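You operate a simulated robot arm through the tools that you are given. There is no shell and no other tool. Be economical: measure what you need, move in short steps, check, and stop when the job is done.

You run a simulated two-armed robot. Do the job below in one go: nothing can be reset, and whatever is moved stays where it is left.

TASK
Take the pink pack from the bench twenty-six and leave it on the shelf under bench twenty-six. Take the clear bag and leave it in the back of the inside of the grey case. Fetch the black wheel from the bench twenty-six and set it on the shelf under bench twenty-six. Put the green spool on the bench twenty-six away on the third grey shelf from the bottom. Put the clear jar labelled "spacers" from the bench twenty-six on the pale blue mat and the clear jar that says "rivets" on the teal block there. Count the silver blocks on the bench twenty-six, then put as many of the white pouches from the bench twenty-six in the inside of the back blue case. Lift the lid of the bin marked metal open. The order is free. Set down upright: clear bag, clear jar.

Only the result counts: the job must be done as asked and must still hold three seconds after the hand-in. Knocking over, shifting, dropping, spilling or breaking anything else fails it. A push-on lid holds only when it is set on centred and level and pressed home; a screw cap is set on level and turned clockwise until tight.

THE ROBOT
Two 7-joint arms with fingered hands on one trunk, on a base that drives. Base frame: it is fixed to the floor where the robot stands at the start and does not move with it; the origin is under the middle of the robot, x ahead of it, y to its left, z up; the surface under the hand at the start is at about z = 0.78. Units: m, degrees, N and s.
The left shoulder is at the start at [0.068, 0.174, 1.015], the right one opposite. With the tool pointing down near the work surface each hand reaches from about 0.34 to 0.76 m from the robot's upright axis, wherever it stands, measured 20 degrees to its own side. Places, roughly: back of the inside of the grey case (26x18 cm) [1.74, 2.04, 0.8]; black wheel (8x8x4 cm) [0.9, -0.6, 0.8]; clear bag (12x5x12 cm) [0.4, -0.1, 0.8]; clear jar [0.75, -2, 0.75]; green spool (8x8x8 cm) [0.6, -1.2, 0.8]; inside of the back blue case [1, -1.2, 0.8]; lid of the bin marked metal [0.2, -1.9, 0.5]; pale blue mat [1, 2.3, 0.8]; pink pack [0.5, 0, 0.75]; shelf under bench twenty-six [0.7, -1.1, 0.3]; silver block [0.5, -1.5, 0.75]; teal block (7x7x2 cm) [0.6, -1.5, 0.8]; third grey shelf [5.5, 5.5, 1.2]; white pouch [1, -1.75, 0.75]. Payload 3.8 kg a hand.
The TCP of each hand is the grasp point between the finger pads, 0.026 m short of the fingertips. In the tool frame z runs along the fingers and y along their closing line. The gripper opens to 0.132 m. The gripper's body begins 0.073 m behind the TCP. The gripper is a hand of 3 fingers: y runs from the thumb to the fingers, the wrist lies at [0, 0, -0.224] in the tool frame, and closing takes about 1.5 s.
Orientation is told as [roll, pitch, yaw] about the base's x, y, z axes, in that order, counted from this pose: with the fingers straight down and closing along the base's y, the tool's x points along the base's -x, its y along +y and its z along -z.

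THE INTERFACE
- The arms move only by the tool play_rows. It takes "left_deltas", "right_deltas" or both (then of equal length, played together; a hand with none holds still); each is a list that holds one entry, the list of rows, each a list of 6 numbers: the turn, a rotation vector about the tool's x, y, z in degrees, then the shift along the tool's x, y, z in m. In form: [[[rx, ry, rz, dx, dy, dz], ...]]. A call has 1 to 20 rows; each row shifts and turns the commanded pose from where the row before left it, along the tool's axes as they then stand. "left_fingers" and "right_fingers" are, for a hand that has rows, the gripper command, from -1 (shut) to 1 (fully open), values between in proportion, set as the call begins (left out, the last holds). Each row takes 0.2 s and may step no farther than 0.05 m and 8.6 degrees from the row before; otherwise, or with a gripper value out of range, the whole call is refused. A pose out of reach is approached as far as the arm can. The call stops where the force on the tool passes 40 N (or 10 N more than at its start, if that is more) or the arm is blocked; 0.2 s more then pass. The fingers move at their own pace (about 0.108 m/s each) and stop on an object; they squeeze with about 29 N. The grip force told is the motor's: it shows also when the fingers shut on nothing. Time passes only in rows, and 0.2 s behind the last, so rows that do not move let the fingers close. It gives the time, the measured TCP pose, the force on the tool (base axes), the opening and the grip force at its end, in the units of the frame above (readings bear some noise), with the torque about the TCP (base axes, N m) and any sound that the robot's microphone picked up.
- Cameras (640 x 400 px; columns grow to the right, rows downward): "scene" is now at [0.1756, 0.0135, 0.9253]; the picture's right is [0.05, -1.00, 0.00], its down [0.00, 0.00, -1.00] and it looks along [1.00, 0.05, 0.00] (base axes); focal length 214 px, centre (320, 200). "left" rides on the left gripper at [-0.062, 0.003, -0.092] in its tool frame; the picture's right is [-0.05, -1.00, 0.00], its down [0.83, -0.04, -0.56] and it looks along [0.55, -0.03, 0.83] (tool axes); focal length 230 px, centre (320, 200). "right" rides on the right gripper at [0.062, 0.003, -0.092] in its tool frame; the picture's right is [-0.05, 1.00, 0.00], its down [-0.83, -0.04, -0.56] and it looks along [-0.55, -0.03, 0.83] (tool axes); focal length 230 px, centre (320, 200). There is no depth. A picture from a camera that has moved, and an enlarged one, comes with that camera's place and axes in the base frame and with its lens. The place of the scene camera against the robot may be out by one fixed shift of up to 0.018 m in any direction.
- snapshot(camera): a new picture of that camera. No time passes.
- move_column(by): slides the trunk up (or, below 0, down) by that many m; the arms and the scene camera ride with it, the base frame stays. It gives what a move gives, with no picture.
- drive_base(legs): drives the robot by 1 to 6 legs, each [ahead, left, turn to the left] in m, m and degrees, along the robot's own axes; the way and the turn of a leg run together, so that a leg with both is an arc; at most 1.5 m and 180 degrees a leg. The arms and the cameras ride along, it lands a little off, and it stops where it bumps. It gives what a move gives.
- move_fingers(finger1, finger2, thumb_bend, hand): sets how far each is bent, from 0 (flat) to 1 (curled in); at 0.3 the hand is open as for a grip, at 0.7 the pads meet at the TCP. One left out holds its place. A second passes; each finger stops where it meets its share of the squeeze, and holds until it gets a number again. A gripper value or a shape takes the hand back. It gives what a move gives, with no picture; readings hold the bend of each and the force on the fingers (four entries, about 0 where the hand has none), thumb and palm.
- set_grasp(shape, hand): the hand has 3 fingers and takes this shape, open, in about a second: jaw (thumb against the fingers, like two jaws); tri (thumb and two fingers); tip (a fingertip pinch); poke (one finger out to press); point (the index stretched); flat (the hand flat); cup (the hand cupped); fist (a fist). The gripper value then closes the fingers along that shape, each until it touches; the sizes above hold for jaw. It gives what a move gives, with no picture.
- aim_head(pan, tilt): turns the head with the scene camera to pan (to the left, within 60 degrees either way) and tilt (down, from -29 to 69), counted from straight ahead of the robot. It gives what a move gives.
- inspect(camera, box): a new picture of the part [left, top, right, bottom] of that camera's present view, enlarged. No time passes.
- finish_job(): hands the job in; it is judged then, once.

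Work in short steps. Places have to be worked out from the pictures, the camera data and where the tool is seen: move nearer, look again, correct. Check each grasp and each placing, and mend what went wrong. You have 493 turns and 264 pictures in all, those below and enlarged ones among them. Open the grippers and draw the arms clear of the work before you hand the job in, unless the task says otherwise.

The tools are called after ">>>" as name(argument=value, ...) on one line, values as JSON. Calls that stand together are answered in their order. play_rows: Moves the arms, as the interface text tells. Its arguments: {"type":"object","properties":{"left_deltas":{"type":"array"},"left_fingers":{"type":"number"},"right_deltas":{"type":"array"},"right_fingers":{"type":"number"}},"required":[]} The other tools are called the same way: move_column (by) slides the trunk up or down; set_grasp (shape, hand) gives the hand a shape; move_fingers (finger1, finger2, thumb_bend, hand) moves the fingers one by one; drive_base (legs) drives the base; aim_head (pan, tilt) turns the head that bears the scene camera; snapshot (camera) takes a picture; inspect (camera, box) takes an enlarged picture of a part of a camera's view; finish_job () hands the job in.

At the start:

```text
clock: 0.0
left_position: [0.5356, 0.2366, 1.0556]
left_tool_rot: [0.0, 0.0, 0.0]
left_wrist_force: [0.1, 0.6, -0.4]
left_moment: [0.03, -0.01, -0.01]
left_width: 0.1318
left_grasp_force: 0.1
left_shape: jaw
left_bend: [0.3, 0.3, 0.3]
left_finger forces: [0.0, 0.1, 0.0, 0.0, 0.1, 0.0]
right_position: [0.4583, -0.2579, 0.9806]
right_tool_rot: [0.0, 0.0, -0.1]
right_wrist_force: [0.6, 0.6, -0.3]
right_moment: [0.01, 0.01, -0.03]
right_width: 0.132
right_grasp_force: 0.0
right_shape: jaw
right_bend: [0.3, 0.3, 0.3]
right_finger forces: [0.0, 0.0, 0.1, 0.0, 0.0, 0.0]
trunk travel left (down, up): [-0.325, 0.157]
robot x, y, heading: [0.003, 0.0026, 0.0]
head pan, tilt: [2.9, -0.1]
```

scene: 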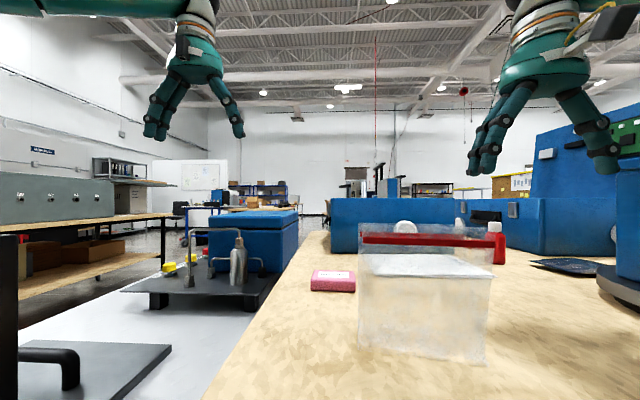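
right: 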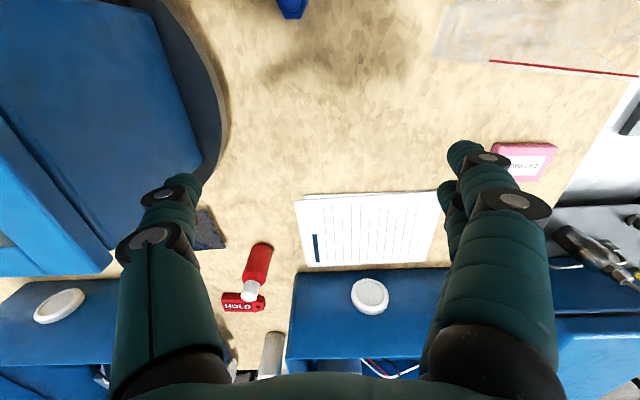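
left: 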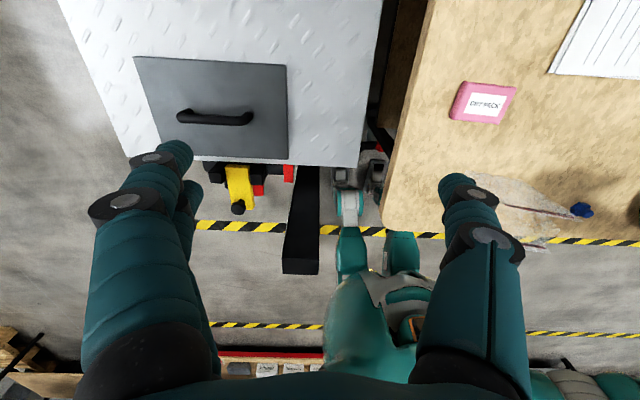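

I begin by looking around: tilt the head down toward the bench to see the nearby things.

>>> aim_head(pan=-40, tilt=30)

>>> snapshot(camera="scene")

```text
clock: 1.1
left_position: [0.5353, 0.2353, 1.0553]
left_tool_rot: [0.1, 0.0, 0.0]
left_wrist_force: [-0.3, 0.1, 0.3]
left_moment: [-0.01, 0.01, -0.02]
left_width: 0.1319
left_grasp_force: 0.0
left_shape: jaw
left_bend: [0.3, 0.3, 0.3]
left_finger forces: [0.0, 0.1, 0.0, 0.0, 0.0, 0.1]
right_position: [0.458, -0.2581, 0.9805]
right_tool_rot: [-0.1, -0.1, -0.1]
right_wrist_force: [1.0, 0.4, -0.6]
right_moment: [-0.03, 0.02, 0.0]
right_width: 0.1319
right_grasp_force: 0.1
right_shape: jaw
right_bend: [0.3, 0.3, 0.3]
right_finger forces: [0.1, 0.0, 0.1, 0.0, 0.0, 0.0]
trunk travel left (down, up): [-0.325, 0.157]
robot x, y, heading: [-0.0009, 0.002, -0.0]
head pan, tilt: [-40.0, 30.0]
```

```text
260 pictures are left
camera scene: at [0.1551, -0.0492, 0.8768], right [-0.64, -0.77, 0.0], down [-0.38, 0.32, -0.87], along [0.66, -0.56, -0.5], focal length 214 px, centre (320, 200)
```

scene: 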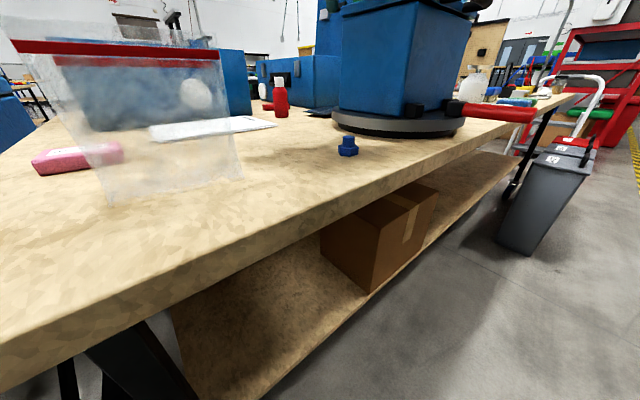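

The bench runs off to the right. I raise the trunk for a better overview.

>>> move_column(by=0.155)

>>> aim_head(pan=-50, tilt=15)

>>> snapshot(camera="scene")

>>> aim_head(pan=5, tilt=25)

>>> snapshot(camera="scene")

>>> aim_head(pan=55, tilt=10)

>>> snapshot(camera="scene")

```text
clock: 2.9
left_position: [0.5371, 0.2351, 1.2067]
left_tool_rot: [0.0, 0.2, 0.0]
left_wrist_force: [0.4, -0.1, -0.5]
left_moment: [0.01, 0.03, -0.01]
left_width: 0.1318
left_grasp_force: 0.0
left_shape: jaw
left_bend: [0.3, 0.3, 0.3]
left_finger forces: [0.0, 0.1, 0.0, 0.0, 0.0, 0.0]
right_position: [0.4595, -0.2583, 1.1341]
right_tool_rot: [0.0, 0.0, -0.1]
right_wrist_force: [-0.5, 0.1, -0.1]
right_moment: [-0.02, 0.04, -0.01]
right_width: 0.1319
right_grasp_force: 0.0
right_shape: jaw
right_bend: [0.3, 0.3, 0.3]
right_finger forces: [0.0, 0.1, 0.1, 0.0, 0.0, 0.0]
trunk travel left (down, up): [-0.48, 0.002]
robot x, y, heading: [-0.0053, -0.0042, -0.0]
head pan, tilt: [-40.0, 30.0]
```

```text
clock: 3.7
left_position: [0.5348, 0.2357, 1.2112]
left_tool_rot: [0.1, -0.1, 0.0]
left_wrist_force: [-0.1, -0.1, -1.6]
left_moment: [0.04, 0.0, 0.01]
left_width: 0.1318
left_grasp_force: 0.1
left_shape: jaw
left_bend: [0.3, 0.3, 0.3]
left_finger forces: [0.0, 0.0, 0.0, 0.1, 0.0, 0.0]
right_position: [0.4575, -0.2575, 1.136]
right_tool_rot: [0.0, 0.0, 0.1]
right_wrist_force: [0.4, -0.1, 0.9]
right_moment: [-0.01, -0.01, 0.0]
right_width: 0.1318
right_grasp_force: 0.1
right_shape: jaw
right_bend: [0.3, 0.3, 0.3]
right_finger forces: [0.1, 0.0, 0.0, 0.1, 0.0, 0.0]
trunk travel left (down, up): [-0.48, 0.002]
robot x, y, heading: [0.0026, 0.0021, 0.1]
head pan, tilt: [-50.0, 15.0]
```

```text
259 pictures are left
camera scene: at [0.1655, -0.0626, 1.0919], right [-0.77, -0.64, 0.0], down [-0.17, 0.2, -0.97], along [0.62, -0.74, -0.26], focal length 214 px, centre (320, 200)
```

scene: 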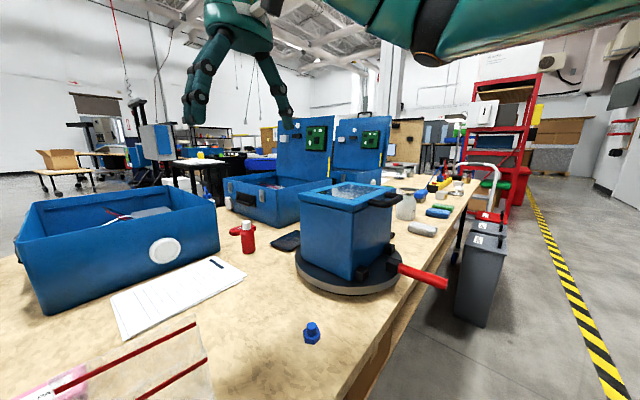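

```text
clock: 4.9
left_position: [0.5355, 0.2369, 1.2097]
left_tool_rot: [0.0, 0.0, -0.1]
left_wrist_force: [0.6, -0.7, -0.5]
left_moment: [-0.03, 0.03, -0.02]
left_width: 0.1319
left_grasp_force: 0.1
left_shape: jaw
left_bend: [0.3, 0.3, 0.3]
left_finger forces: [0.1, 0.1, 0.0, 0.1, 0.1, 0.0]
right_position: [0.459, -0.2573, 1.1362]
right_tool_rot: [0.0, 0.0, 0.0]
right_wrist_force: [0.5, 0.6, -0.6]
right_moment: [-0.02, 0.01, -0.04]
right_width: 0.1318
right_grasp_force: 0.1
right_shape: jaw
right_bend: [0.3, 0.3, 0.3]
right_finger forces: [0.0, 0.0, 0.1, 0.0, 0.0, 0.0]
trunk travel left (down, up): [-0.48, 0.002]
robot x, y, heading: [0.0014, 0.0028, 0.0]
head pan, tilt: [5.0, 25.0]
```

```text
258 pictures are left
camera scene: at [0.1973, 0.0168, 1.0758], right [0.09, -1.0, 0.0], down [-0.42, -0.04, -0.91], along [0.9, 0.08, -0.42], focal length 214 px, centre (320, 200)
```

scene: 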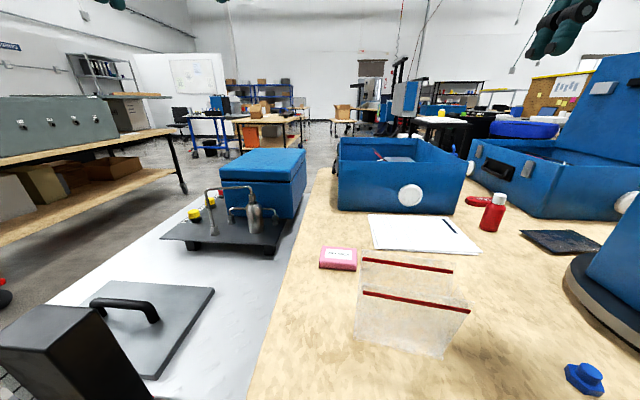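

```text
clock: 6.1
left_position: [0.5343, 0.2361, 1.2098]
left_tool_rot: [0.1, 0.0, 0.1]
left_wrist_force: [-0.4, -0.4, -0.4]
left_moment: [0.01, 0.01, 0.01]
left_width: 0.1319
left_grasp_force: 0.1
left_shape: jaw
left_bend: [0.3, 0.3, 0.3]
left_finger forces: [0.0, 0.1, 0.0, 0.0, 0.1, 0.1]
right_position: [0.4586, -0.2592, 1.1344]
right_tool_rot: [0.0, 0.0, 0.1]
right_wrist_force: [-0.4, -0.1, 0.4]
right_moment: [-0.02, -0.03, 0.02]
right_width: 0.1319
right_grasp_force: 0.1
right_shape: jaw
right_bend: [0.3, 0.3, 0.3]
right_finger forces: [0.0, 0.0, 0.0, 0.1, 0.1, 0.0]
trunk travel left (down, up): [-0.48, 0.002]
robot x, y, heading: [-0.0005, -0.0006, 0.1]
head pan, tilt: [55.0, 10.0]
```

```text
257 pictures are left
camera scene: at [0.1589, 0.085, 1.1001], right [0.82, -0.57, 0.0], down [-0.1, -0.14, -0.98], along [0.57, 0.81, -0.17], focal length 214 px, centre (320, 200)
```

scene: 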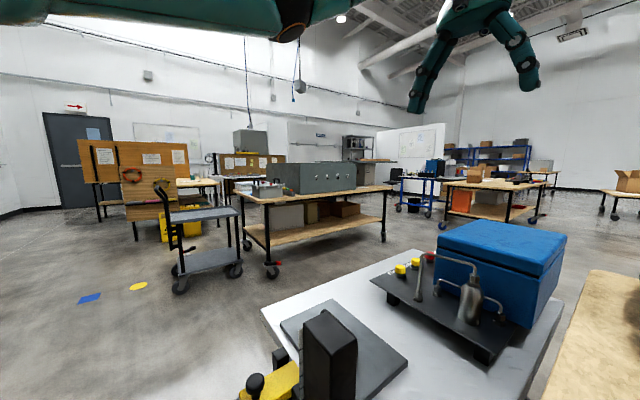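

Now I check the two hand cameras from this height to locate the bag and the pink pack.

>>> snapshot(camera="right")

>>> snapshot(camera="left")

```text
256 pictures are left
camera right: at [0.3973, -0.254, 1.2268], right [0.05, 1.0, 0.0], down [0.83, -0.04, 0.56], along [0.55, -0.03, -0.83], focal length 230 px, centre (320, 200)
```

right: 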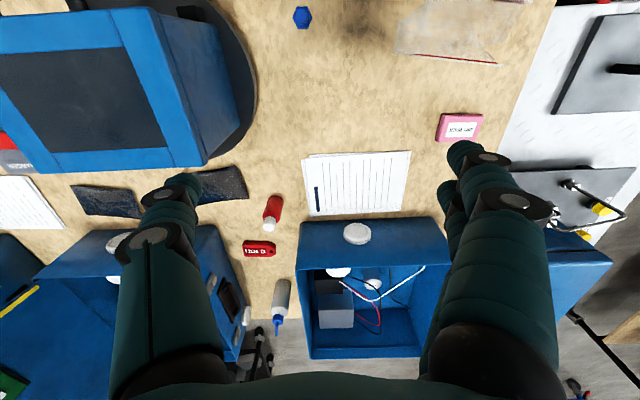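

```text
255 pictures are left
camera left: at [0.5978, 0.2396, 1.3019], right [0.05, -1.0, 0.0], down [-0.83, -0.04, 0.56], along [-0.55, -0.03, -0.83], focal length 230 px, centre (320, 200)
```

left: 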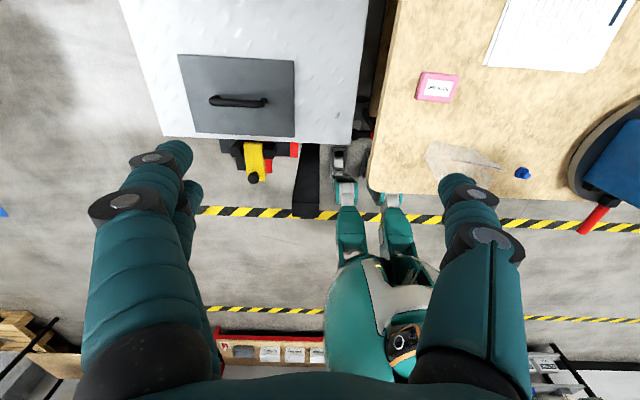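

I look straight down with the head to see how the base sits against the bench.

>>> aim_head(pan=-20, tilt=69)

>>> snapshot(camera="scene")

```text
clock: 7.5
left_position: [0.5356, 0.2364, 1.2102]
left_tool_rot: [0.0, 0.0, 0.1]
left_wrist_force: [-0.3, -1.0, 0.5]
left_moment: [-0.03, 0.0, -0.02]
left_width: 0.1319
left_grasp_force: 0.0
left_shape: jaw
left_bend: [0.3, 0.3, 0.3]
left_finger forces: [0.0, 0.1, 0.1, 0.1, 0.0, 0.0]
right_position: [0.4585, -0.258, 1.1359]
right_tool_rot: [0.1, -0.1, -0.1]
right_wrist_force: [-0.3, 0.0, 0.3]
right_moment: [-0.01, -0.02, -0.02]
right_width: 0.1319
right_grasp_force: 0.1
right_shape: jaw
right_bend: [0.3, 0.3, 0.3]
right_finger forces: [0.0, 0.0, 0.0, 0.1, 0.0, 0.0]
trunk travel left (down, up): [-0.48, 0.002]
robot x, y, heading: [-0.0029, -0.0062, -0.2]
head pan, tilt: [-20.0, 68.8]
```

```text
254 pictures are left
camera scene: at [0.1581, -0.0102, 1.0164], right [-0.34, -0.94, 0.0], down [-0.88, 0.32, -0.36], along [0.34, -0.12, -0.93], focal length 214 px, centre (320, 200)
```

scene: 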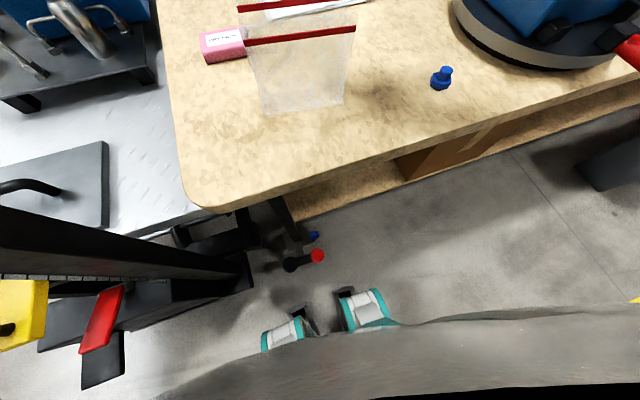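

The pack sits at about (0.54, 0.00). I tilt the left hand 45° forward and bring it over the pack so it can be set flat on the shelf later with the same tilt.

>>> play_rows(left_deltas=[[[0, -7.5, 0, 0, -0.0393, 0], [0, -7.5, 0, 0, -0.0393, 0], [0, -7.5, 0, 0, -0.0393, 0], [0, -7.5, 0, 0, -0.0393, 0], [0, -7.5, 0, 0, -0.0393, 0], [0, -7.5, 0, 0, -0.0393, 0], [0, 0, 0, 0.03, 0, 0.03], [0, 0, 0, 0.03, 0, 0.03], [0, 0, 0, 0.03, 0, 0.03], [0, 0, 0, 0.03, 0, 0.03], [0, 0, 0, 0.03, 0, 0.03]]])

>>> snapshot(camera="left")

```text
clock: 9.9
left_position: [0.5357, 0.0012, 0.9982]
left_tool_rot: [-0.1, -45.0, 0.0]
left_wrist_force: [0.1, -0.5, -0.7]
left_moment: [0.0, 0.0, -0.02]
left_width: 0.1318
left_grasp_force: 0.0
left_shape: jaw
left_bend: [0.3, 0.3, 0.3]
left_finger forces: [0.1, 0.1, 0.1, 0.0, 0.0, 0.0]
right_position: [0.4593, -0.2585, 1.1355]
right_tool_rot: [0.0, 0.0, 0.0]
right_wrist_force: [-0.3, 0.0, 0.5]
right_moment: [0.01, 0.01, 0.01]
right_width: 0.1319
right_grasp_force: 0.1
right_shape: jaw
right_bend: [0.3, 0.3, 0.3]
right_finger forces: [0.1, 0.0, 0.0, 0.1, 0.0, 0.0]
trunk travel left (down, up): [-0.48, 0.002]
robot x, y, heading: [0.0015, 0.0022, -0.2]
head pan, tilt: [-20.0, 68.8]
```

```text
253 pictures are left
camera left: at [0.5149, 0.0037, 1.1057], right [0.04, -1.0, 0.04], down [-0.98, -0.04, -0.2], along [0.2, -0.03, -0.98], focal length 230 px, centre (320, 200)
```

left: 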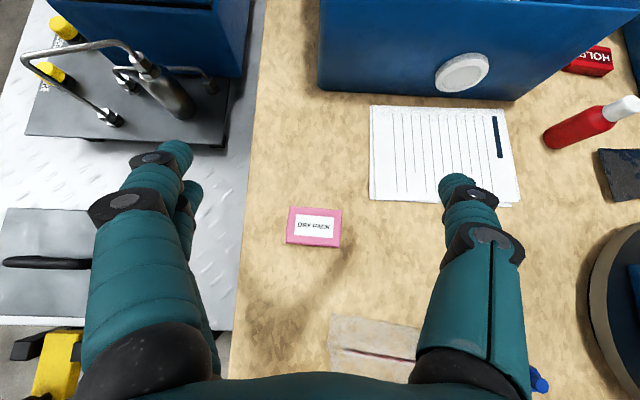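

The pack lies at (0.543, 0.002) and the bag's top stands close, so I steepen the hand to 20° tilt and come down over the pack.

>>> play_rows(left_deltas=[[[0, 8.4, 0, 0, 0, 0], [0, 8.4, 0, 0, 0, 0], [0, 8.2, 0, 0, 0, 0], [0, 0, 0, 0.0116, 0, 0.0378], [0, 0, 0, 0.0116, 0, 0.0378], [0, 0, 0, 0.0116, 0, 0.0378], [0, 0, 0, 0.0116, 0, 0.0378]]])

>>> snapshot(camera="left")

>>> snapshot(camera="scene")

```text
clock: 11.6
left_position: [0.5436, 0.0004, 0.8388]
left_tool_rot: [0.0, -20.1, 0.0]
left_wrist_force: [0.0, 0.0, 0.0]
left_moment: [-0.02, 0.02, 0.0]
left_width: 0.1317
left_grasp_force: 0.1
left_shape: jaw
left_bend: [0.3, 0.3, 0.3]
left_finger forces: [0.0, 0.1, 0.0, 0.0, 0.0, 0.1]
right_position: [0.4596, -0.2581, 1.135]
right_tool_rot: [0.0, 0.0, 0.0]
right_wrist_force: [0.2, -0.7, 0.2]
right_moment: [-0.01, -0.01, 0.0]
right_width: 0.132
right_grasp_force: 0.1
right_shape: jaw
right_bend: [0.3, 0.3, 0.3]
right_finger forces: [0.0, 0.1, 0.0, 0.1, 0.0, 0.0]
trunk travel left (down, up): [-0.48, 0.002]
robot x, y, heading: [0.0011, 0.0005, -0.0]
head pan, tilt: [-20.0, 68.8]
```

```text
252 pictures are left
camera left: at [0.5708, 0.0036, 0.9465], right [0.05, -1.0, 0.02], down [-0.97, -0.04, 0.24], along [-0.24, -0.03, -0.97], focal length 230 px, centre (320, 200)
```

left: 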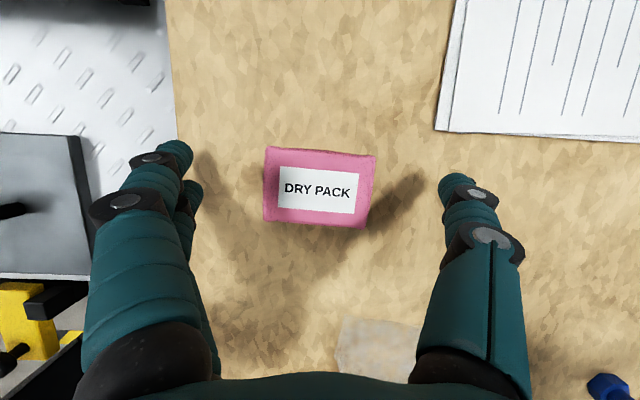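

```text
251 pictures are left
camera scene: at [0.1583, -0.0103, 1.0162], right [-0.34, -0.94, 0.0], down [-0.88, 0.32, -0.36], along [0.34, -0.12, -0.93], focal length 214 px, centre (320, 200)
```

scene: 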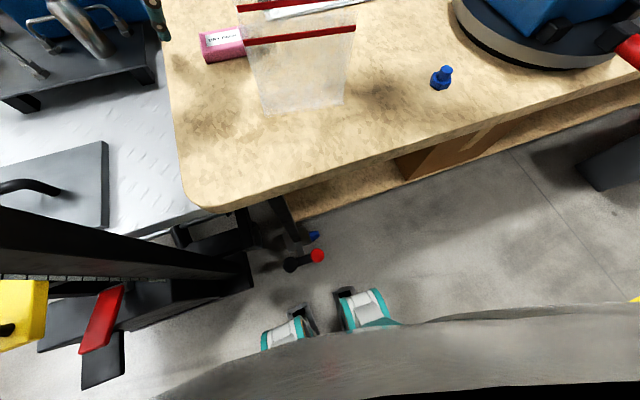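

Pack centered between the fingers; I descend the last 2.6 cm and close.

>>> play_rows(left_deltas=[[[0, 0, 0, 0.0089, 0, 0.0244]]])

>>> play_rows(left_deltas=[[[0, 0, 0, 0, 0, 0], [0, 0, 0, 0, 0, 0], [0, 0, 0, 0, 0, 0], [0, 0, 0, 0, 0, 0], [0, 0, 0, 0, 0, 0], [0, 0, 0, 0, 0, 0], [0, 0, 0, 0, 0, 0], [0, 0, 0, 0, 0, 0]]], left_fingers=-1)

>>> snapshot(camera="left")

```text
clock: 11.9
left_position: [0.5452, -0.0006, 0.8139]
left_tool_rot: [0.0, -19.8, 0.0]
left_wrist_force: [0.8, -0.3, -0.8]
left_moment: [0.0, 0.0, -0.02]
left_width: 0.1319
left_grasp_force: 0.1
left_shape: jaw
left_bend: [0.3, 0.3, 0.3]
left_finger forces: [0.0, 0.1, 0.0, 0.0, 0.0, 0.0]
right_position: [0.4586, -0.2579, 1.1358]
right_tool_rot: [0.0, 0.1, 0.0]
right_wrist_force: [-1.0, 0.9, -0.1]
right_moment: [0.02, -0.01, 0.03]
right_width: 0.132
right_grasp_force: 0.1
right_shape: jaw
right_bend: [0.3, 0.3, 0.3]
right_finger forces: [0.0, 0.0, 0.0, 0.0, 0.0, 0.0]
trunk travel left (down, up): [-0.48, 0.002]
robot x, y, heading: [0.003, -0.0019, -0.2]
head pan, tilt: [-20.0, 68.8]
```

```text
clock: 13.8
left_position: [0.5453, -0.0001, 0.815]
left_tool_rot: [0.1, -20.0, 0.0]
left_wrist_force: [0.6, -0.5, 1.2]
left_moment: [0.01, -0.05, -0.02]
left_width: 0.0683
left_grasp_force: 29.2
left_shape: jaw
left_bend: [0.73, 0.72, 0.7]
left_finger forces: [12.4, 13.0, 0.0, 0.0, 26.4, 0.1]
right_position: [0.4576, -0.2579, 1.1367]
right_tool_rot: [0.0, 0.0, 0.0]
right_wrist_force: [-0.5, -0.9, 0.7]
right_moment: [-0.01, 0.0, -0.02]
right_width: 0.1324
right_grasp_force: 0.1
right_shape: jaw
right_bend: [0.3, 0.3, 0.3]
right_finger forces: [0.0, 0.1, 0.1, 0.0, 0.0, 0.0]
trunk travel left (down, up): [-0.48, 0.002]
robot x, y, heading: [0.0016, 0.0031, 0.0]
head pan, tilt: [-20.0, 68.8]
```

```text
250 pictures are left
camera left: at [0.5711, 0.0036, 0.9214], right [0.05, -1.0, 0.02], down [-0.97, -0.04, 0.24], along [-0.24, -0.03, -0.97], focal length 230 px, centre (320, 200)
```

left: 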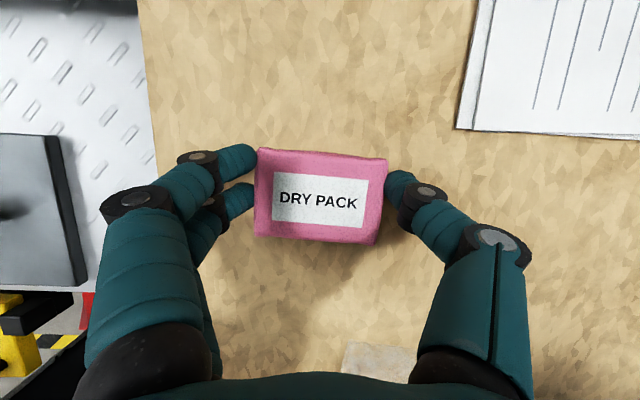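

Pack is gripped (0.068 m). I lift it well clear, then back off from the bench and shift right so I can reach under the bench.

>>> play_rows(left_deltas=[[[0, 0, 0, -0.0137, 0, -0.0376], [0, 0, 0, -0.0137, 0, -0.0376], [0, 0, 0, -0.0137, 0, -0.0376], [0, 0, 0, -0.0137, 0, -0.0376], [0, 0, 0, -0.0137, 0, -0.0376]]])

>>> drive_base(legs=[[-0.45, 0, 0], [0, -0.3, 0]])

>>> aim_head(pan=0, tilt=40)

>>> snapshot(camera="scene")

```text
clock: 14.9
left_position: [0.5435, 0.0001, 1.0148]
left_tool_rot: [0.0, -20.0, 0.0]
left_wrist_force: [0.0, -0.8, -0.3]
left_moment: [0.0, -0.01, -0.01]
left_width: 0.0683
left_grasp_force: 29.3
left_shape: jaw
left_bend: [0.73, 0.72, 0.7]
left_finger forces: [11.0, 13.2, 0.0, 0.1, 26.0, 0.0]
right_position: [0.4581, -0.2578, 1.1373]
right_tool_rot: [0.1, -0.1, 0.0]
right_wrist_force: [-0.5, 0.8, 0.7]
right_moment: [0.0, -0.01, -0.03]
right_width: 0.1319
right_grasp_force: 0.1
right_shape: jaw
right_bend: [0.3, 0.3, 0.3]
right_finger forces: [0.0, 0.1, 0.1, 0.0, 0.0, 0.1]
trunk travel left (down, up): [-0.48, 0.002]
robot x, y, heading: [0.0003, -0.0019, -0.2]
head pan, tilt: [-20.0, 68.8]
```

```text
clock: 20.5
left_position: [0.0934, -0.2984, 1.0135]
left_tool_rot: [0.0, -19.9, 0.1]
left_wrist_force: [0.3, -0.3, -0.5]
left_moment: [-0.02, -0.02, 0.0]
left_width: 0.068
left_grasp_force: 28.8
left_shape: jaw
left_bend: [0.73, 0.72, 0.7]
left_finger forces: [11.0, 13.3, 0.1, 0.1, 26.1, 0.1]
right_position: [0.0094, -0.5566, 1.1357]
right_tool_rot: [-0.1, 0.0, 0.1]
right_wrist_force: [0.3, -0.4, 0.5]
right_moment: [-0.03, 0.0, 0.0]
right_width: 0.1317
right_grasp_force: 0.0
right_shape: jaw
right_bend: [0.3, 0.3, 0.3]
right_finger forces: [0.0, 0.0, 0.0, 0.0, 0.1, 0.1]
trunk travel left (down, up): [-0.48, 0.002]
robot x, y, heading: [-0.4516, -0.2973, 0.1]
head pan, tilt: [-20.0, 68.8]
```

```text
clock: 21.4
left_position: [0.0935, -0.2981, 1.0134]
left_tool_rot: [0.0, -20.0, 0.1]
left_wrist_force: [0.6, 0.7, -0.7]
left_moment: [0.03, 0.02, -0.04]
left_width: 0.0681
left_grasp_force: 29.3
left_shape: jaw
left_bend: [0.73, 0.72, 0.7]
left_finger forces: [10.9, 13.2, 0.0, 0.1, 26.2, 0.0]
right_position: [0.0092, -0.5563, 1.1359]
right_tool_rot: [-0.1, 0.1, 0.0]
right_wrist_force: [-0.9, 0.3, -0.9]
right_moment: [-0.03, 0.01, -0.03]
right_width: 0.132
right_grasp_force: 0.0
right_shape: jaw
right_bend: [0.3, 0.3, 0.3]
right_finger forces: [0.0, 0.0, 0.0, 0.0, 0.0, 0.0]
trunk travel left (down, up): [-0.48, 0.002]
robot x, y, heading: [-0.4493, -0.3021, -0.0]
head pan, tilt: [0.0, 40.0]
```

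```text
249 pictures are left
camera scene: at [-0.2594, -0.2902, 1.0524], right [0.0, -1.0, 0.0], down [-0.64, 0.0, -0.77], along [0.77, 0.0, -0.64], focal length 214 px, centre (320, 200)
```

scene: 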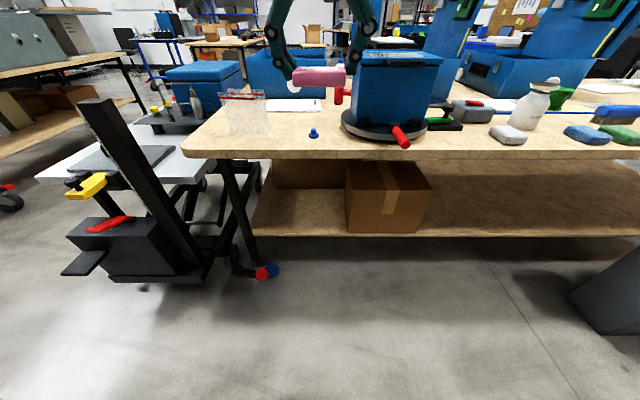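

The view shows free shelf at y −0.05…−0.4 in front (front edge x≈0.39, z≈0.3). I tilt the left hand to 45°, draw the right hand back, then lower the trunk.

>>> play_rows(left_deltas=[[[0, -8.4, 0, 0, 0, 0], [0, -8.4, 0, 0, 0, 0], [0, -8.2, 0, 0, 0, 0]]], right_deltas=[[[0, 0, 0, 0.04, 0, 0], [0, 0, 0, 0.04, 0, 0], [0, 0, 0, 0.03, 0, 0]]])

>>> move_column(by=-0.478)

>>> snapshot(camera="scene")

```text
clock: 22.2
left_position: [0.0927, -0.2988, 1.0149]
left_tool_rot: [-0.1, -45.3, 0.2]
left_wrist_force: [-1.0, 0.5, -0.3]
left_moment: [-0.05, 0.04, 0.02]
left_width: 0.0659
left_grasp_force: 28.6
left_shape: jaw
left_bend: [0.73, 0.72, 0.7]
left_finger forces: [16.2, 14.9, 0.0, 0.0, 26.7, 0.1]
right_position: [-0.1009, -0.5558, 1.1349]
right_tool_rot: [-0.2, -0.1, 0.0]
right_wrist_force: [0.4, -0.4, 0.8]
right_moment: [0.02, -0.02, -0.01]
right_width: 0.1316
right_grasp_force: 0.1
right_shape: jaw
right_bend: [0.3, 0.3, 0.3]
right_finger forces: [0.0, 0.0, 0.0, 0.0, 0.0, 0.0]
trunk travel left (down, up): [-0.48, 0.002]
robot x, y, heading: [-0.4506, -0.2977, 0.1]
head pan, tilt: [0.0, 40.0]
```

```text
refused: -0.478 is not a number from -0.4 to 0.4
```

```text
248 pictures are left
camera scene: at [-0.2598, -0.2901, 1.0525], right [0.0, -1.0, 0.0], down [-0.64, 0.0, -0.77], along [0.77, 0.0, -0.64], focal length 214 px, centre (320, 200)
```

scene: 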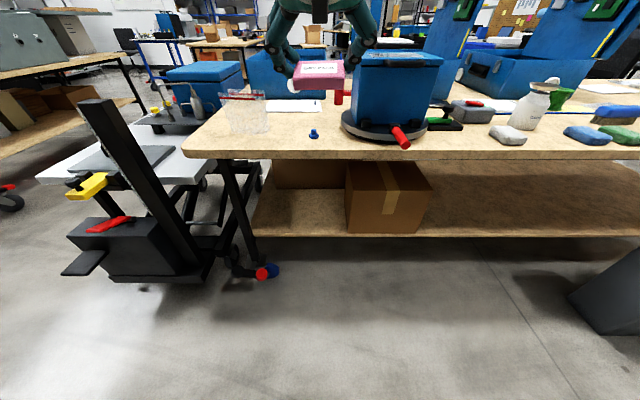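

The trunk step is limited to 0.4, so I lower in two steps.

>>> move_column(by=-0.4)

>>> move_column(by=-0.05)

>>> play_rows(left_deltas=[[[0, 0, 0, 0.028, 0.025, 0.028], [0, 0, 0, 0.028, 0.025, 0.028], [0, 0, 0, 0.028, 0.025, 0.028], [0, 0, 0, 0.028, 0.025, 0.028]]])

>>> snapshot(camera="scene")

```text
clock: 26.0
left_position: [0.0928, -0.299, 0.6138]
left_tool_rot: [0.0, -44.9, 0.3]
left_wrist_force: [-0.4, 0.5, -0.8]
left_moment: [-0.03, 0.02, -0.01]
left_width: 0.0659
left_grasp_force: 29.5
left_shape: jaw
left_bend: [0.73, 0.72, 0.7]
left_finger forces: [14.6, 14.7, 0.1, 0.0, 26.6, 0.0]
right_position: [-0.1, -0.5561, 0.736]
right_tool_rot: [0.0, -0.1, 0.2]
right_wrist_force: [-0.3, 1.3, 0.2]
right_moment: [0.01, 0.0, 0.02]
right_width: 0.1317
right_grasp_force: 0.1
right_shape: jaw
right_bend: [0.3, 0.3, 0.3]
right_finger forces: [0.0, 0.0, 0.0, 0.0, 0.0, 0.0]
trunk travel left (down, up): [-0.08, 0.402]
robot x, y, heading: [-0.4471, -0.296, 0.0]
head pan, tilt: [0.0, 40.0]
```

```text
clock: 27.0
left_position: [0.0935, -0.2973, 0.5634]
left_tool_rot: [-0.1, -45.1, 0.2]
left_wrist_force: [0.6, -0.4, -0.6]
left_moment: [-0.01, 0.0, 0.0]
left_width: 0.0658
left_grasp_force: 29.0
left_shape: jaw
left_bend: [0.73, 0.72, 0.7]
left_finger forces: [14.6, 14.6, 0.0, 0.0, 26.5, 0.0]
right_position: [-0.1012, -0.5572, 0.6858]
right_tool_rot: [0.0, -0.1, 0.1]
right_wrist_force: [0.4, -0.1, 0.9]
right_moment: [-0.04, -0.01, -0.01]
right_width: 0.1318
right_grasp_force: 0.0
right_shape: jaw
right_bend: [0.3, 0.3, 0.3]
right_finger forces: [0.0, 0.1, 0.1, 0.0, 0.0, 0.1]
trunk travel left (down, up): [-0.03, 0.452]
robot x, y, heading: [-0.4492, -0.2995, -0.3]
head pan, tilt: [0.0, 40.0]
```

```text
clock: 28.0
left_position: [0.0932, -0.1993, 0.4048]
left_tool_rot: [-0.1, -45.0, 0.0]
left_wrist_force: [0.2, -0.2, -0.8]
left_moment: [-0.03, 0.01, -0.01]
left_width: 0.0657
left_grasp_force: 29.5
left_shape: jaw
left_bend: [0.73, 0.72, 0.7]
left_finger forces: [13.0, 14.5, 0.0, 0.0, 25.9, 0.1]
right_position: [-0.1013, -0.5571, 0.6858]
right_tool_rot: [0.1, 0.0, 0.2]
right_wrist_force: [-0.3, -0.3, 1.3]
right_moment: [0.02, -0.01, 0.03]
right_width: 0.1319
right_grasp_force: 0.1
right_shape: jaw
right_bend: [0.3, 0.3, 0.3]
right_finger forces: [0.1, 0.0, 0.1, 0.0, 0.0, 0.1]
trunk travel left (down, up): [-0.03, 0.452]
robot x, y, heading: [-0.4506, -0.3009, 0.1]
head pan, tilt: [0.0, 40.0]
```

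```text
247 pictures are left
camera scene: at [-0.2695, -0.2904, 0.5648], right [0.0, -1.0, 0.0], down [-0.64, 0.0, -0.77], along [0.77, 0.0, -0.64], focal length 214 px, centre (320, 200)
```

scene: 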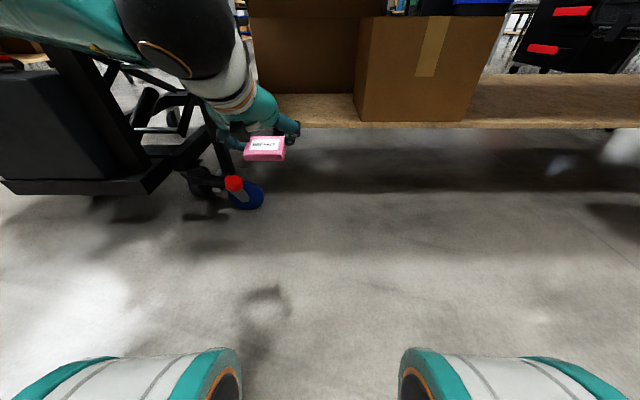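

The left elbow spreads toward the pallet jack here, so I'd rather place on the clear shelf right of the brown box. I tuck the right hand in and up a bit, then strafe right.

>>> play_rows(right_deltas=[[[0, 0, 0, 0, 0.04, -0.025], [0, 0, 0, 0, 0.04, -0.025], [0, 0, 0, 0, 0.04, -0.025]]])

>>> drive_base(legs=[[0, -0.8, 0]])

>>> aim_head(pan=0, tilt=20)

>>> snapshot(camera="scene")

```text
clock: 28.8
left_position: [0.0934, -0.1991, 0.4049]
left_tool_rot: [0.0, -45.0, 0.2]
left_wrist_force: [-0.3, -0.5, -1.4]
left_moment: [-0.02, -0.02, 0.0]
left_width: 0.0657
left_grasp_force: 28.7
left_shape: jaw
left_bend: [0.73, 0.72, 0.7]
left_finger forces: [13.1, 14.2, 0.0, 0.0, 25.8, 0.0]
right_position: [-0.0474, -0.4907, 0.7497]
right_tool_rot: [0.1, 0.1, 0.3]
right_wrist_force: [0.5, -0.1, -0.4]
right_moment: [0.04, -0.01, -0.02]
right_width: 0.1321
right_grasp_force: 0.1
right_shape: jaw
right_bend: [0.3, 0.3, 0.3]
right_finger forces: [0.0, 0.0, 0.0, 0.0, 0.0, 0.1]
right hand out of reach, approached as far as the arm can: row 1, 2, 3
trunk travel left (down, up): [-0.03, 0.452]
robot x, y, heading: [-0.4511, -0.3002, -0.0]
head pan, tilt: [0.0, 40.0]
```

```text
clock: 36.1
left_position: [0.0956, -0.9921, 0.4056]
left_tool_rot: [0.0, -45.0, 0.3]
left_wrist_force: [0.6, 0.1, -1.1]
left_moment: [-0.01, -0.02, 0.01]
left_width: 0.0657
left_grasp_force: 28.6
left_shape: jaw
left_bend: [0.73, 0.72, 0.7]
left_finger forces: [13.0, 14.3, 0.1, 0.0, 26.0, 0.1]
right_position: [-0.0434, -1.2851, 0.7497]
right_tool_rot: [0.1, -0.1, 0.6]
right_wrist_force: [-0.7, 0.0, 0.0]
right_moment: [0.01, 0.0, 0.01]
right_width: 0.1318
right_grasp_force: 0.1
right_shape: jaw
right_bend: [0.3, 0.3, 0.3]
right_finger forces: [0.1, 0.0, 0.0, 0.1, 0.0, 0.1]
trunk travel left (down, up): [-0.03, 0.452]
robot x, y, heading: [-0.4432, -1.0982, 0.2]
head pan, tilt: [0.0, 40.0]
```

```text
clock: 37.0
left_position: [0.0967, -0.9921, 0.4045]
left_tool_rot: [0.1, -45.0, 0.4]
left_wrist_force: [0.1, 0.2, -0.4]
left_moment: [0.04, 0.0, 0.03]
left_width: 0.0661
left_grasp_force: 29.0
left_shape: jaw
left_bend: [0.73, 0.72, 0.7]
left_finger forces: [13.0, 14.4, 0.1, 0.1, 25.9, 0.0]
right_position: [-0.0435, -1.2863, 0.7492]
right_tool_rot: [0.1, 0.0, 0.6]
right_wrist_force: [0.3, 0.2, -0.6]
right_moment: [-0.03, -0.02, 0.0]
right_width: 0.1317
right_grasp_force: 0.0
right_shape: jaw
right_bend: [0.3, 0.3, 0.3]
right_finger forces: [0.0, 0.0, 0.0, 0.0, 0.0, 0.0]
trunk travel left (down, up): [-0.03, 0.452]
robot x, y, heading: [-0.4469, -1.097, 0.4]
head pan, tilt: [0.0, 20.0]
```

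```text
246 pictures are left
camera scene: at [-0.2577, -1.085, 0.5961], right [0.01, -1.0, 0.0], down [-0.34, 0.0, -0.94], along [0.94, 0.01, -0.34], focal length 214 px, centre (320, 200)
```

scene: 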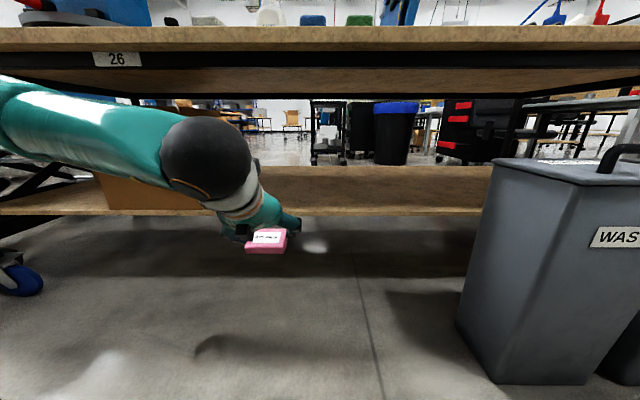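

Clear shelf ahead right of the box ("26" label visible); I drive forward 0.22 m keeping the right hand short of the bench edge.

>>> drive_base(legs=[[0.22, 0, 0]])

>>> snapshot(camera="scene")

>>> snapshot(camera="left")

```text
clock: 38.6
left_position: [0.3145, -0.9903, 0.4054]
left_tool_rot: [0.0, -45.0, 0.4]
left_wrist_force: [-0.3, -0.3, -0.2]
left_moment: [-0.01, -0.02, 0.03]
left_width: 0.0658
left_grasp_force: 29.1
left_shape: jaw
left_bend: [0.73, 0.72, 0.7]
left_finger forces: [13.0, 14.3, 0.0, 0.0, 25.9, 0.1]
right_position: [0.1762, -1.2851, 0.7486]
right_tool_rot: [0.1, -0.1, 0.5]
right_wrist_force: [0.6, 0.8, 0.3]
right_moment: [-0.03, 0.04, 0.01]
right_width: 0.132
right_grasp_force: 0.0
right_shape: jaw
right_bend: [0.3, 0.3, 0.3]
right_finger forces: [0.0, 0.0, 0.1, 0.0, 0.1, 0.0]
trunk travel left (down, up): [-0.03, 0.452]
robot x, y, heading: [-0.2295, -1.0928, 0.3]
head pan, tilt: [0.0, 20.0]
```

```text
245 pictures are left
camera scene: at [-0.0387, -1.0834, 0.5961], right [0.01, -1.0, 0.0], down [-0.34, 0.0, -0.94], along [0.94, 0.01, -0.34], focal length 214 px, centre (320, 200)
```

scene: 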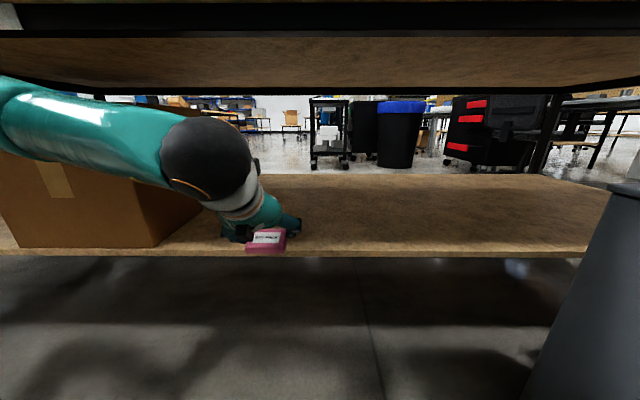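

```text
244 pictures are left
camera left: at [0.294, -0.9872, 0.5132], right [0.04, -1.0, 0.04], down [-0.98, -0.05, -0.19], along [0.2, -0.03, -0.98], focal length 230 px, centre (320, 200)
```

left: 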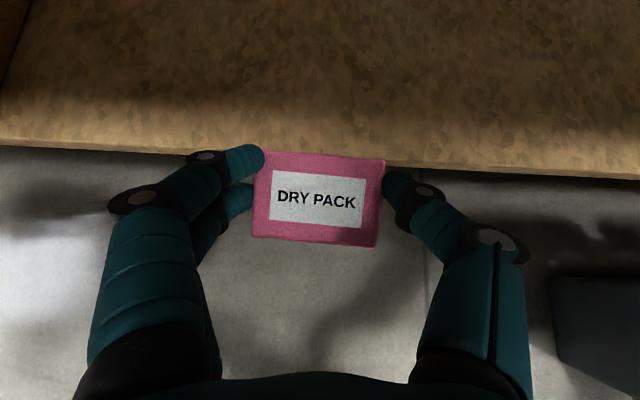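

Shelf edge at x≈0.38 confirmed; I extend the hand forward 15 cm over the shelf and lower.

>>> play_rows(left_deltas=[[[0, 0, 0, -0.0265, 0, 0.0265], [0, 0, 0, -0.0265, 0, 0.0265], [0, 0, 0, -0.0265, 0, 0.0265], [0, 0, 0, -0.0265, 0, 0.0265], [0, 0, 0, 0.0141, 0, 0.0141], [0, 0, 0, 0.0141, 0, 0.0141], [0, 0, 0, 0.0141, 0, 0.0141]]])

>>> snapshot(camera="scene")

```text
clock: 40.3
left_position: [0.473, -0.9916, 0.3584]
left_tool_rot: [-0.2, -46.7, 0.6]
left_wrist_force: [-2.8, 0.9, 12.8]
left_moment: [0.54, -0.06, 0.12]
left_width: 0.0636
left_grasp_force: 28.5
left_shape: jaw
left_bend: [0.74, 0.74, 0.71]
left_finger forces: [15.0, 16.4, 0.0, 0.0, 24.8, 0.0]
right_position: [0.1746, -1.2836, 0.7497]
right_tool_rot: [0.1, 0.0, 0.6]
right_wrist_force: [-0.2, 0.2, 0.1]
right_moment: [-0.01, 0.04, 0.0]
right_width: 0.1323
right_grasp_force: 0.1
right_shape: jaw
right_bend: [0.3, 0.3, 0.3]
right_finger forces: [0.1, 0.1, 0.1, 0.0, 0.0, 0.0]
trunk travel left (down, up): [-0.03, 0.452]
robot x, y, heading: [-0.2248, -1.093, 0.3]
head pan, tilt: [0.0, 20.0]
stopped in row 7 (left hand): the force on the tool passed its limit at 42 N (the readings are from after the stop); the commanded pose is now the measured one
```

```text
243 pictures are left
camera scene: at [-0.0393, -1.0833, 0.5963], right [0.01, -1.0, 0.0], down [-0.34, 0.0, -0.94], along [0.94, 0.01, -0.34], focal length 214 px, centre (320, 200)
```

scene: 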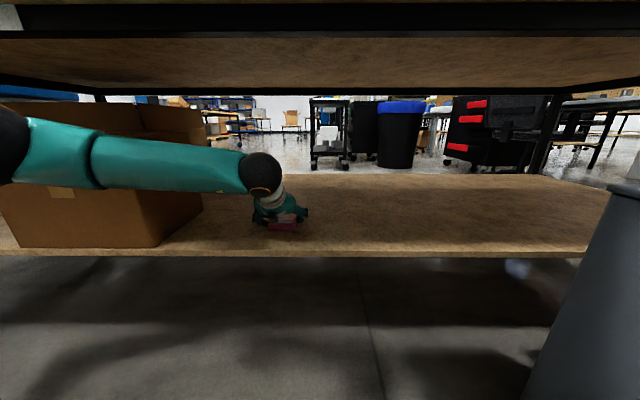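

Contact at z≈0.358. I check the pack's lie in the hand camera before releasing.

>>> snapshot(camera="left")

```text
242 pictures are left
camera left: at [0.4481, -0.9874, 0.4673], right [0.04, -1.0, 0.04], down [-0.97, -0.05, -0.22], along [0.22, -0.03, -0.97], focal length 230 px, centre (320, 200)
```

left: 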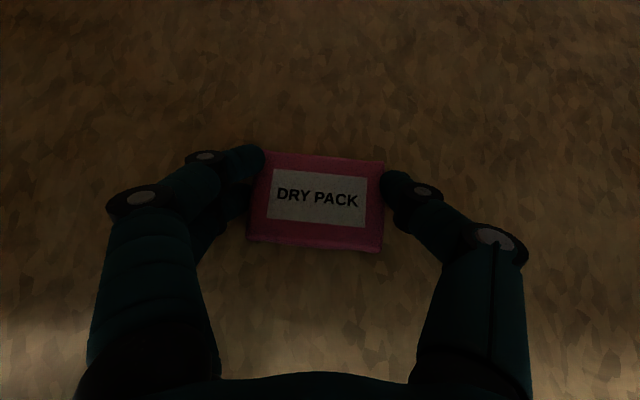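

It rests on the shelf, so I open and withdraw along the tool axis.

>>> play_rows(left_deltas=[[[0, 0, 0, 0, 0, 0], [0, 0, 0, 0, 0, 0], [0, 0, 0, 0, 0, 0], [0, 0, 0, 0, 0, 0], [0, 0, 0, 0, 0, -0.03], [0, 0, 0, 0, 0, -0.03], [0, 0, 0, 0.0265, 0, -0.0265], [0, 0, 0, 0.0265, 0, -0.0265], [0, 0, 0, 0.0265, 0, -0.0265]]], left_fingers=1)

>>> snapshot(camera="scene")

```text
clock: 42.3
left_position: [0.3157, -0.9903, 0.3954]
left_tool_rot: [-0.2, -46.2, 0.5]
left_wrist_force: [-1.2, -0.1, -1.1]
left_moment: [0.0, -0.03, -0.02]
left_width: 0.1317
left_grasp_force: 0.0
left_shape: jaw
left_bend: [0.3, 0.3, 0.3]
left_finger forces: [0.0, 0.0, 0.1, 0.0, 0.0, 0.1]
right_position: [0.1758, -1.2842, 0.75]
right_tool_rot: [0.1, 0.0, 0.5]
right_wrist_force: [-0.1, 0.6, 0.3]
right_moment: [0.0, 0.0, 0.0]
right_width: 0.132
right_grasp_force: 0.1
right_shape: jaw
right_bend: [0.3, 0.3, 0.3]
right_finger forces: [0.0, 0.1, 0.0, 0.1, 0.1, 0.0]
trunk travel left (down, up): [-0.03, 0.452]
robot x, y, heading: [-0.225, -1.0911, 0.4]
head pan, tilt: [0.0, 20.0]
```

```text
241 pictures are left
camera scene: at [-0.0389, -1.0834, 0.5962], right [0.01, -1.0, 0.0], down [-0.34, 0.0, -0.94], along [0.94, 0.01, -0.34], focal length 214 px, centre (320, 200)
```

scene: 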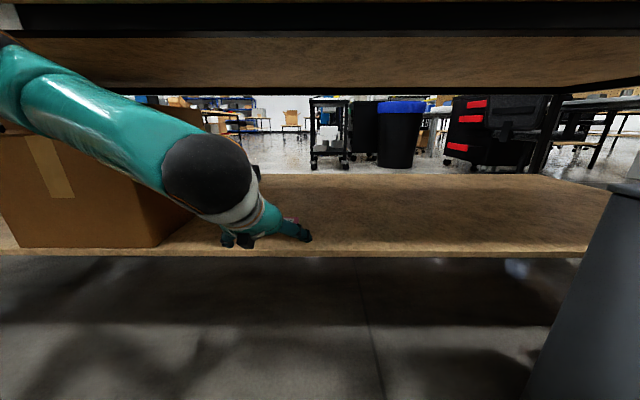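

I back out from under the bench and verify the pack.

>>> drive_base(legs=[[-0.3, 0, 0]])

>>> move_column(by=0.3)

>>> aim_head(pan=0, tilt=25)

>>> snapshot(camera="scene")

```text
clock: 44.4
left_position: [0.0156, -0.9912, 0.3946]
left_tool_rot: [-0.1, -46.2, 0.5]
left_wrist_force: [0.7, 0.0, 0.1]
left_moment: [0.01, -0.03, 0.03]
left_width: 0.132
left_grasp_force: 0.0
left_shape: jaw
left_bend: [0.3, 0.3, 0.3]
left_finger forces: [0.0, 0.1, 0.0, 0.1, 0.1, 0.0]
right_position: [-0.1241, -1.2856, 0.7502]
right_tool_rot: [0.0, -0.1, 0.7]
right_wrist_force: [0.2, -0.2, -0.5]
right_moment: [0.02, 0.02, -0.01]
right_width: 0.132
right_grasp_force: 0.1
right_shape: jaw
right_bend: [0.3, 0.3, 0.3]
right_finger forces: [0.1, 0.0, 0.1, 0.1, 0.0, 0.0]
trunk travel left (down, up): [-0.03, 0.452]
robot x, y, heading: [-0.5284, -1.0965, 0.5]
head pan, tilt: [0.0, 20.0]
```

```text
clock: 47.4
left_position: [0.0162, -0.9931, 0.693]
left_tool_rot: [-0.1, -46.1, 0.5]
left_wrist_force: [0.2, 0.4, -0.1]
left_moment: [0.0, 0.01, -0.02]
left_width: 0.1321
left_grasp_force: 0.1
left_shape: jaw
left_bend: [0.3, 0.3, 0.3]
left_finger forces: [0.0, 0.0, 0.0, 0.1, 0.0, 0.0]
right_position: [-0.1236, -1.2852, 1.0497]
right_tool_rot: [0.1, 0.1, 0.7]
right_wrist_force: [0.5, -0.4, 0.9]
right_moment: [0.01, 0.01, -0.01]
right_width: 0.1316
right_grasp_force: 0.1
right_shape: jaw
right_bend: [0.3, 0.3, 0.3]
right_finger forces: [0.0, 0.1, 0.1, 0.0, 0.0, 0.0]
trunk travel left (down, up): [-0.33, 0.152]
robot x, y, heading: [-0.5278, -1.0962, 0.3]
head pan, tilt: [0.0, 20.0]
```

```text
clock: 48.0
left_position: [0.0165, -0.9924, 0.6952]
left_tool_rot: [-0.2, -46.2, 0.5]
left_wrist_force: [0.9, -0.3, -1.0]
left_moment: [0.02, -0.01, 0.0]
left_width: 0.1318
left_grasp_force: 0.0
left_shape: jaw
left_bend: [0.3, 0.3, 0.3]
left_finger forces: [0.0, 0.0, 0.1, 0.0, 0.1, 0.1]
right_position: [-0.1234, -1.2856, 1.0495]
right_tool_rot: [0.1, 0.0, 0.8]
right_wrist_force: [0.1, -0.2, 1.0]
right_moment: [0.02, -0.02, -0.01]
right_width: 0.1322
right_grasp_force: 0.0
right_shape: jaw
right_bend: [0.3, 0.3, 0.3]
right_finger forces: [0.0, 0.0, 0.0, 0.0, 0.0, 0.1]
trunk travel left (down, up): [-0.33, 0.152]
robot x, y, heading: [-0.5242, -1.0949, 0.5]
head pan, tilt: [0.0, 25.0]
```

```text
240 pictures are left
camera scene: at [-0.3485, -1.0856, 0.8897], right [0.01, -1.0, 0.0], down [-0.42, 0.0, -0.91], along [0.91, 0.01, -0.42], focal length 214 px, centre (320, 200)
```

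scene: 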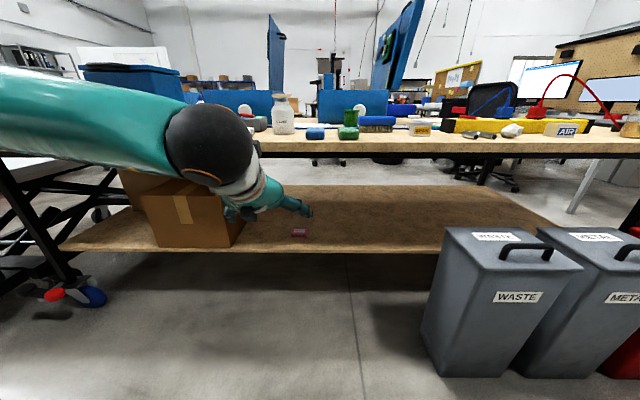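

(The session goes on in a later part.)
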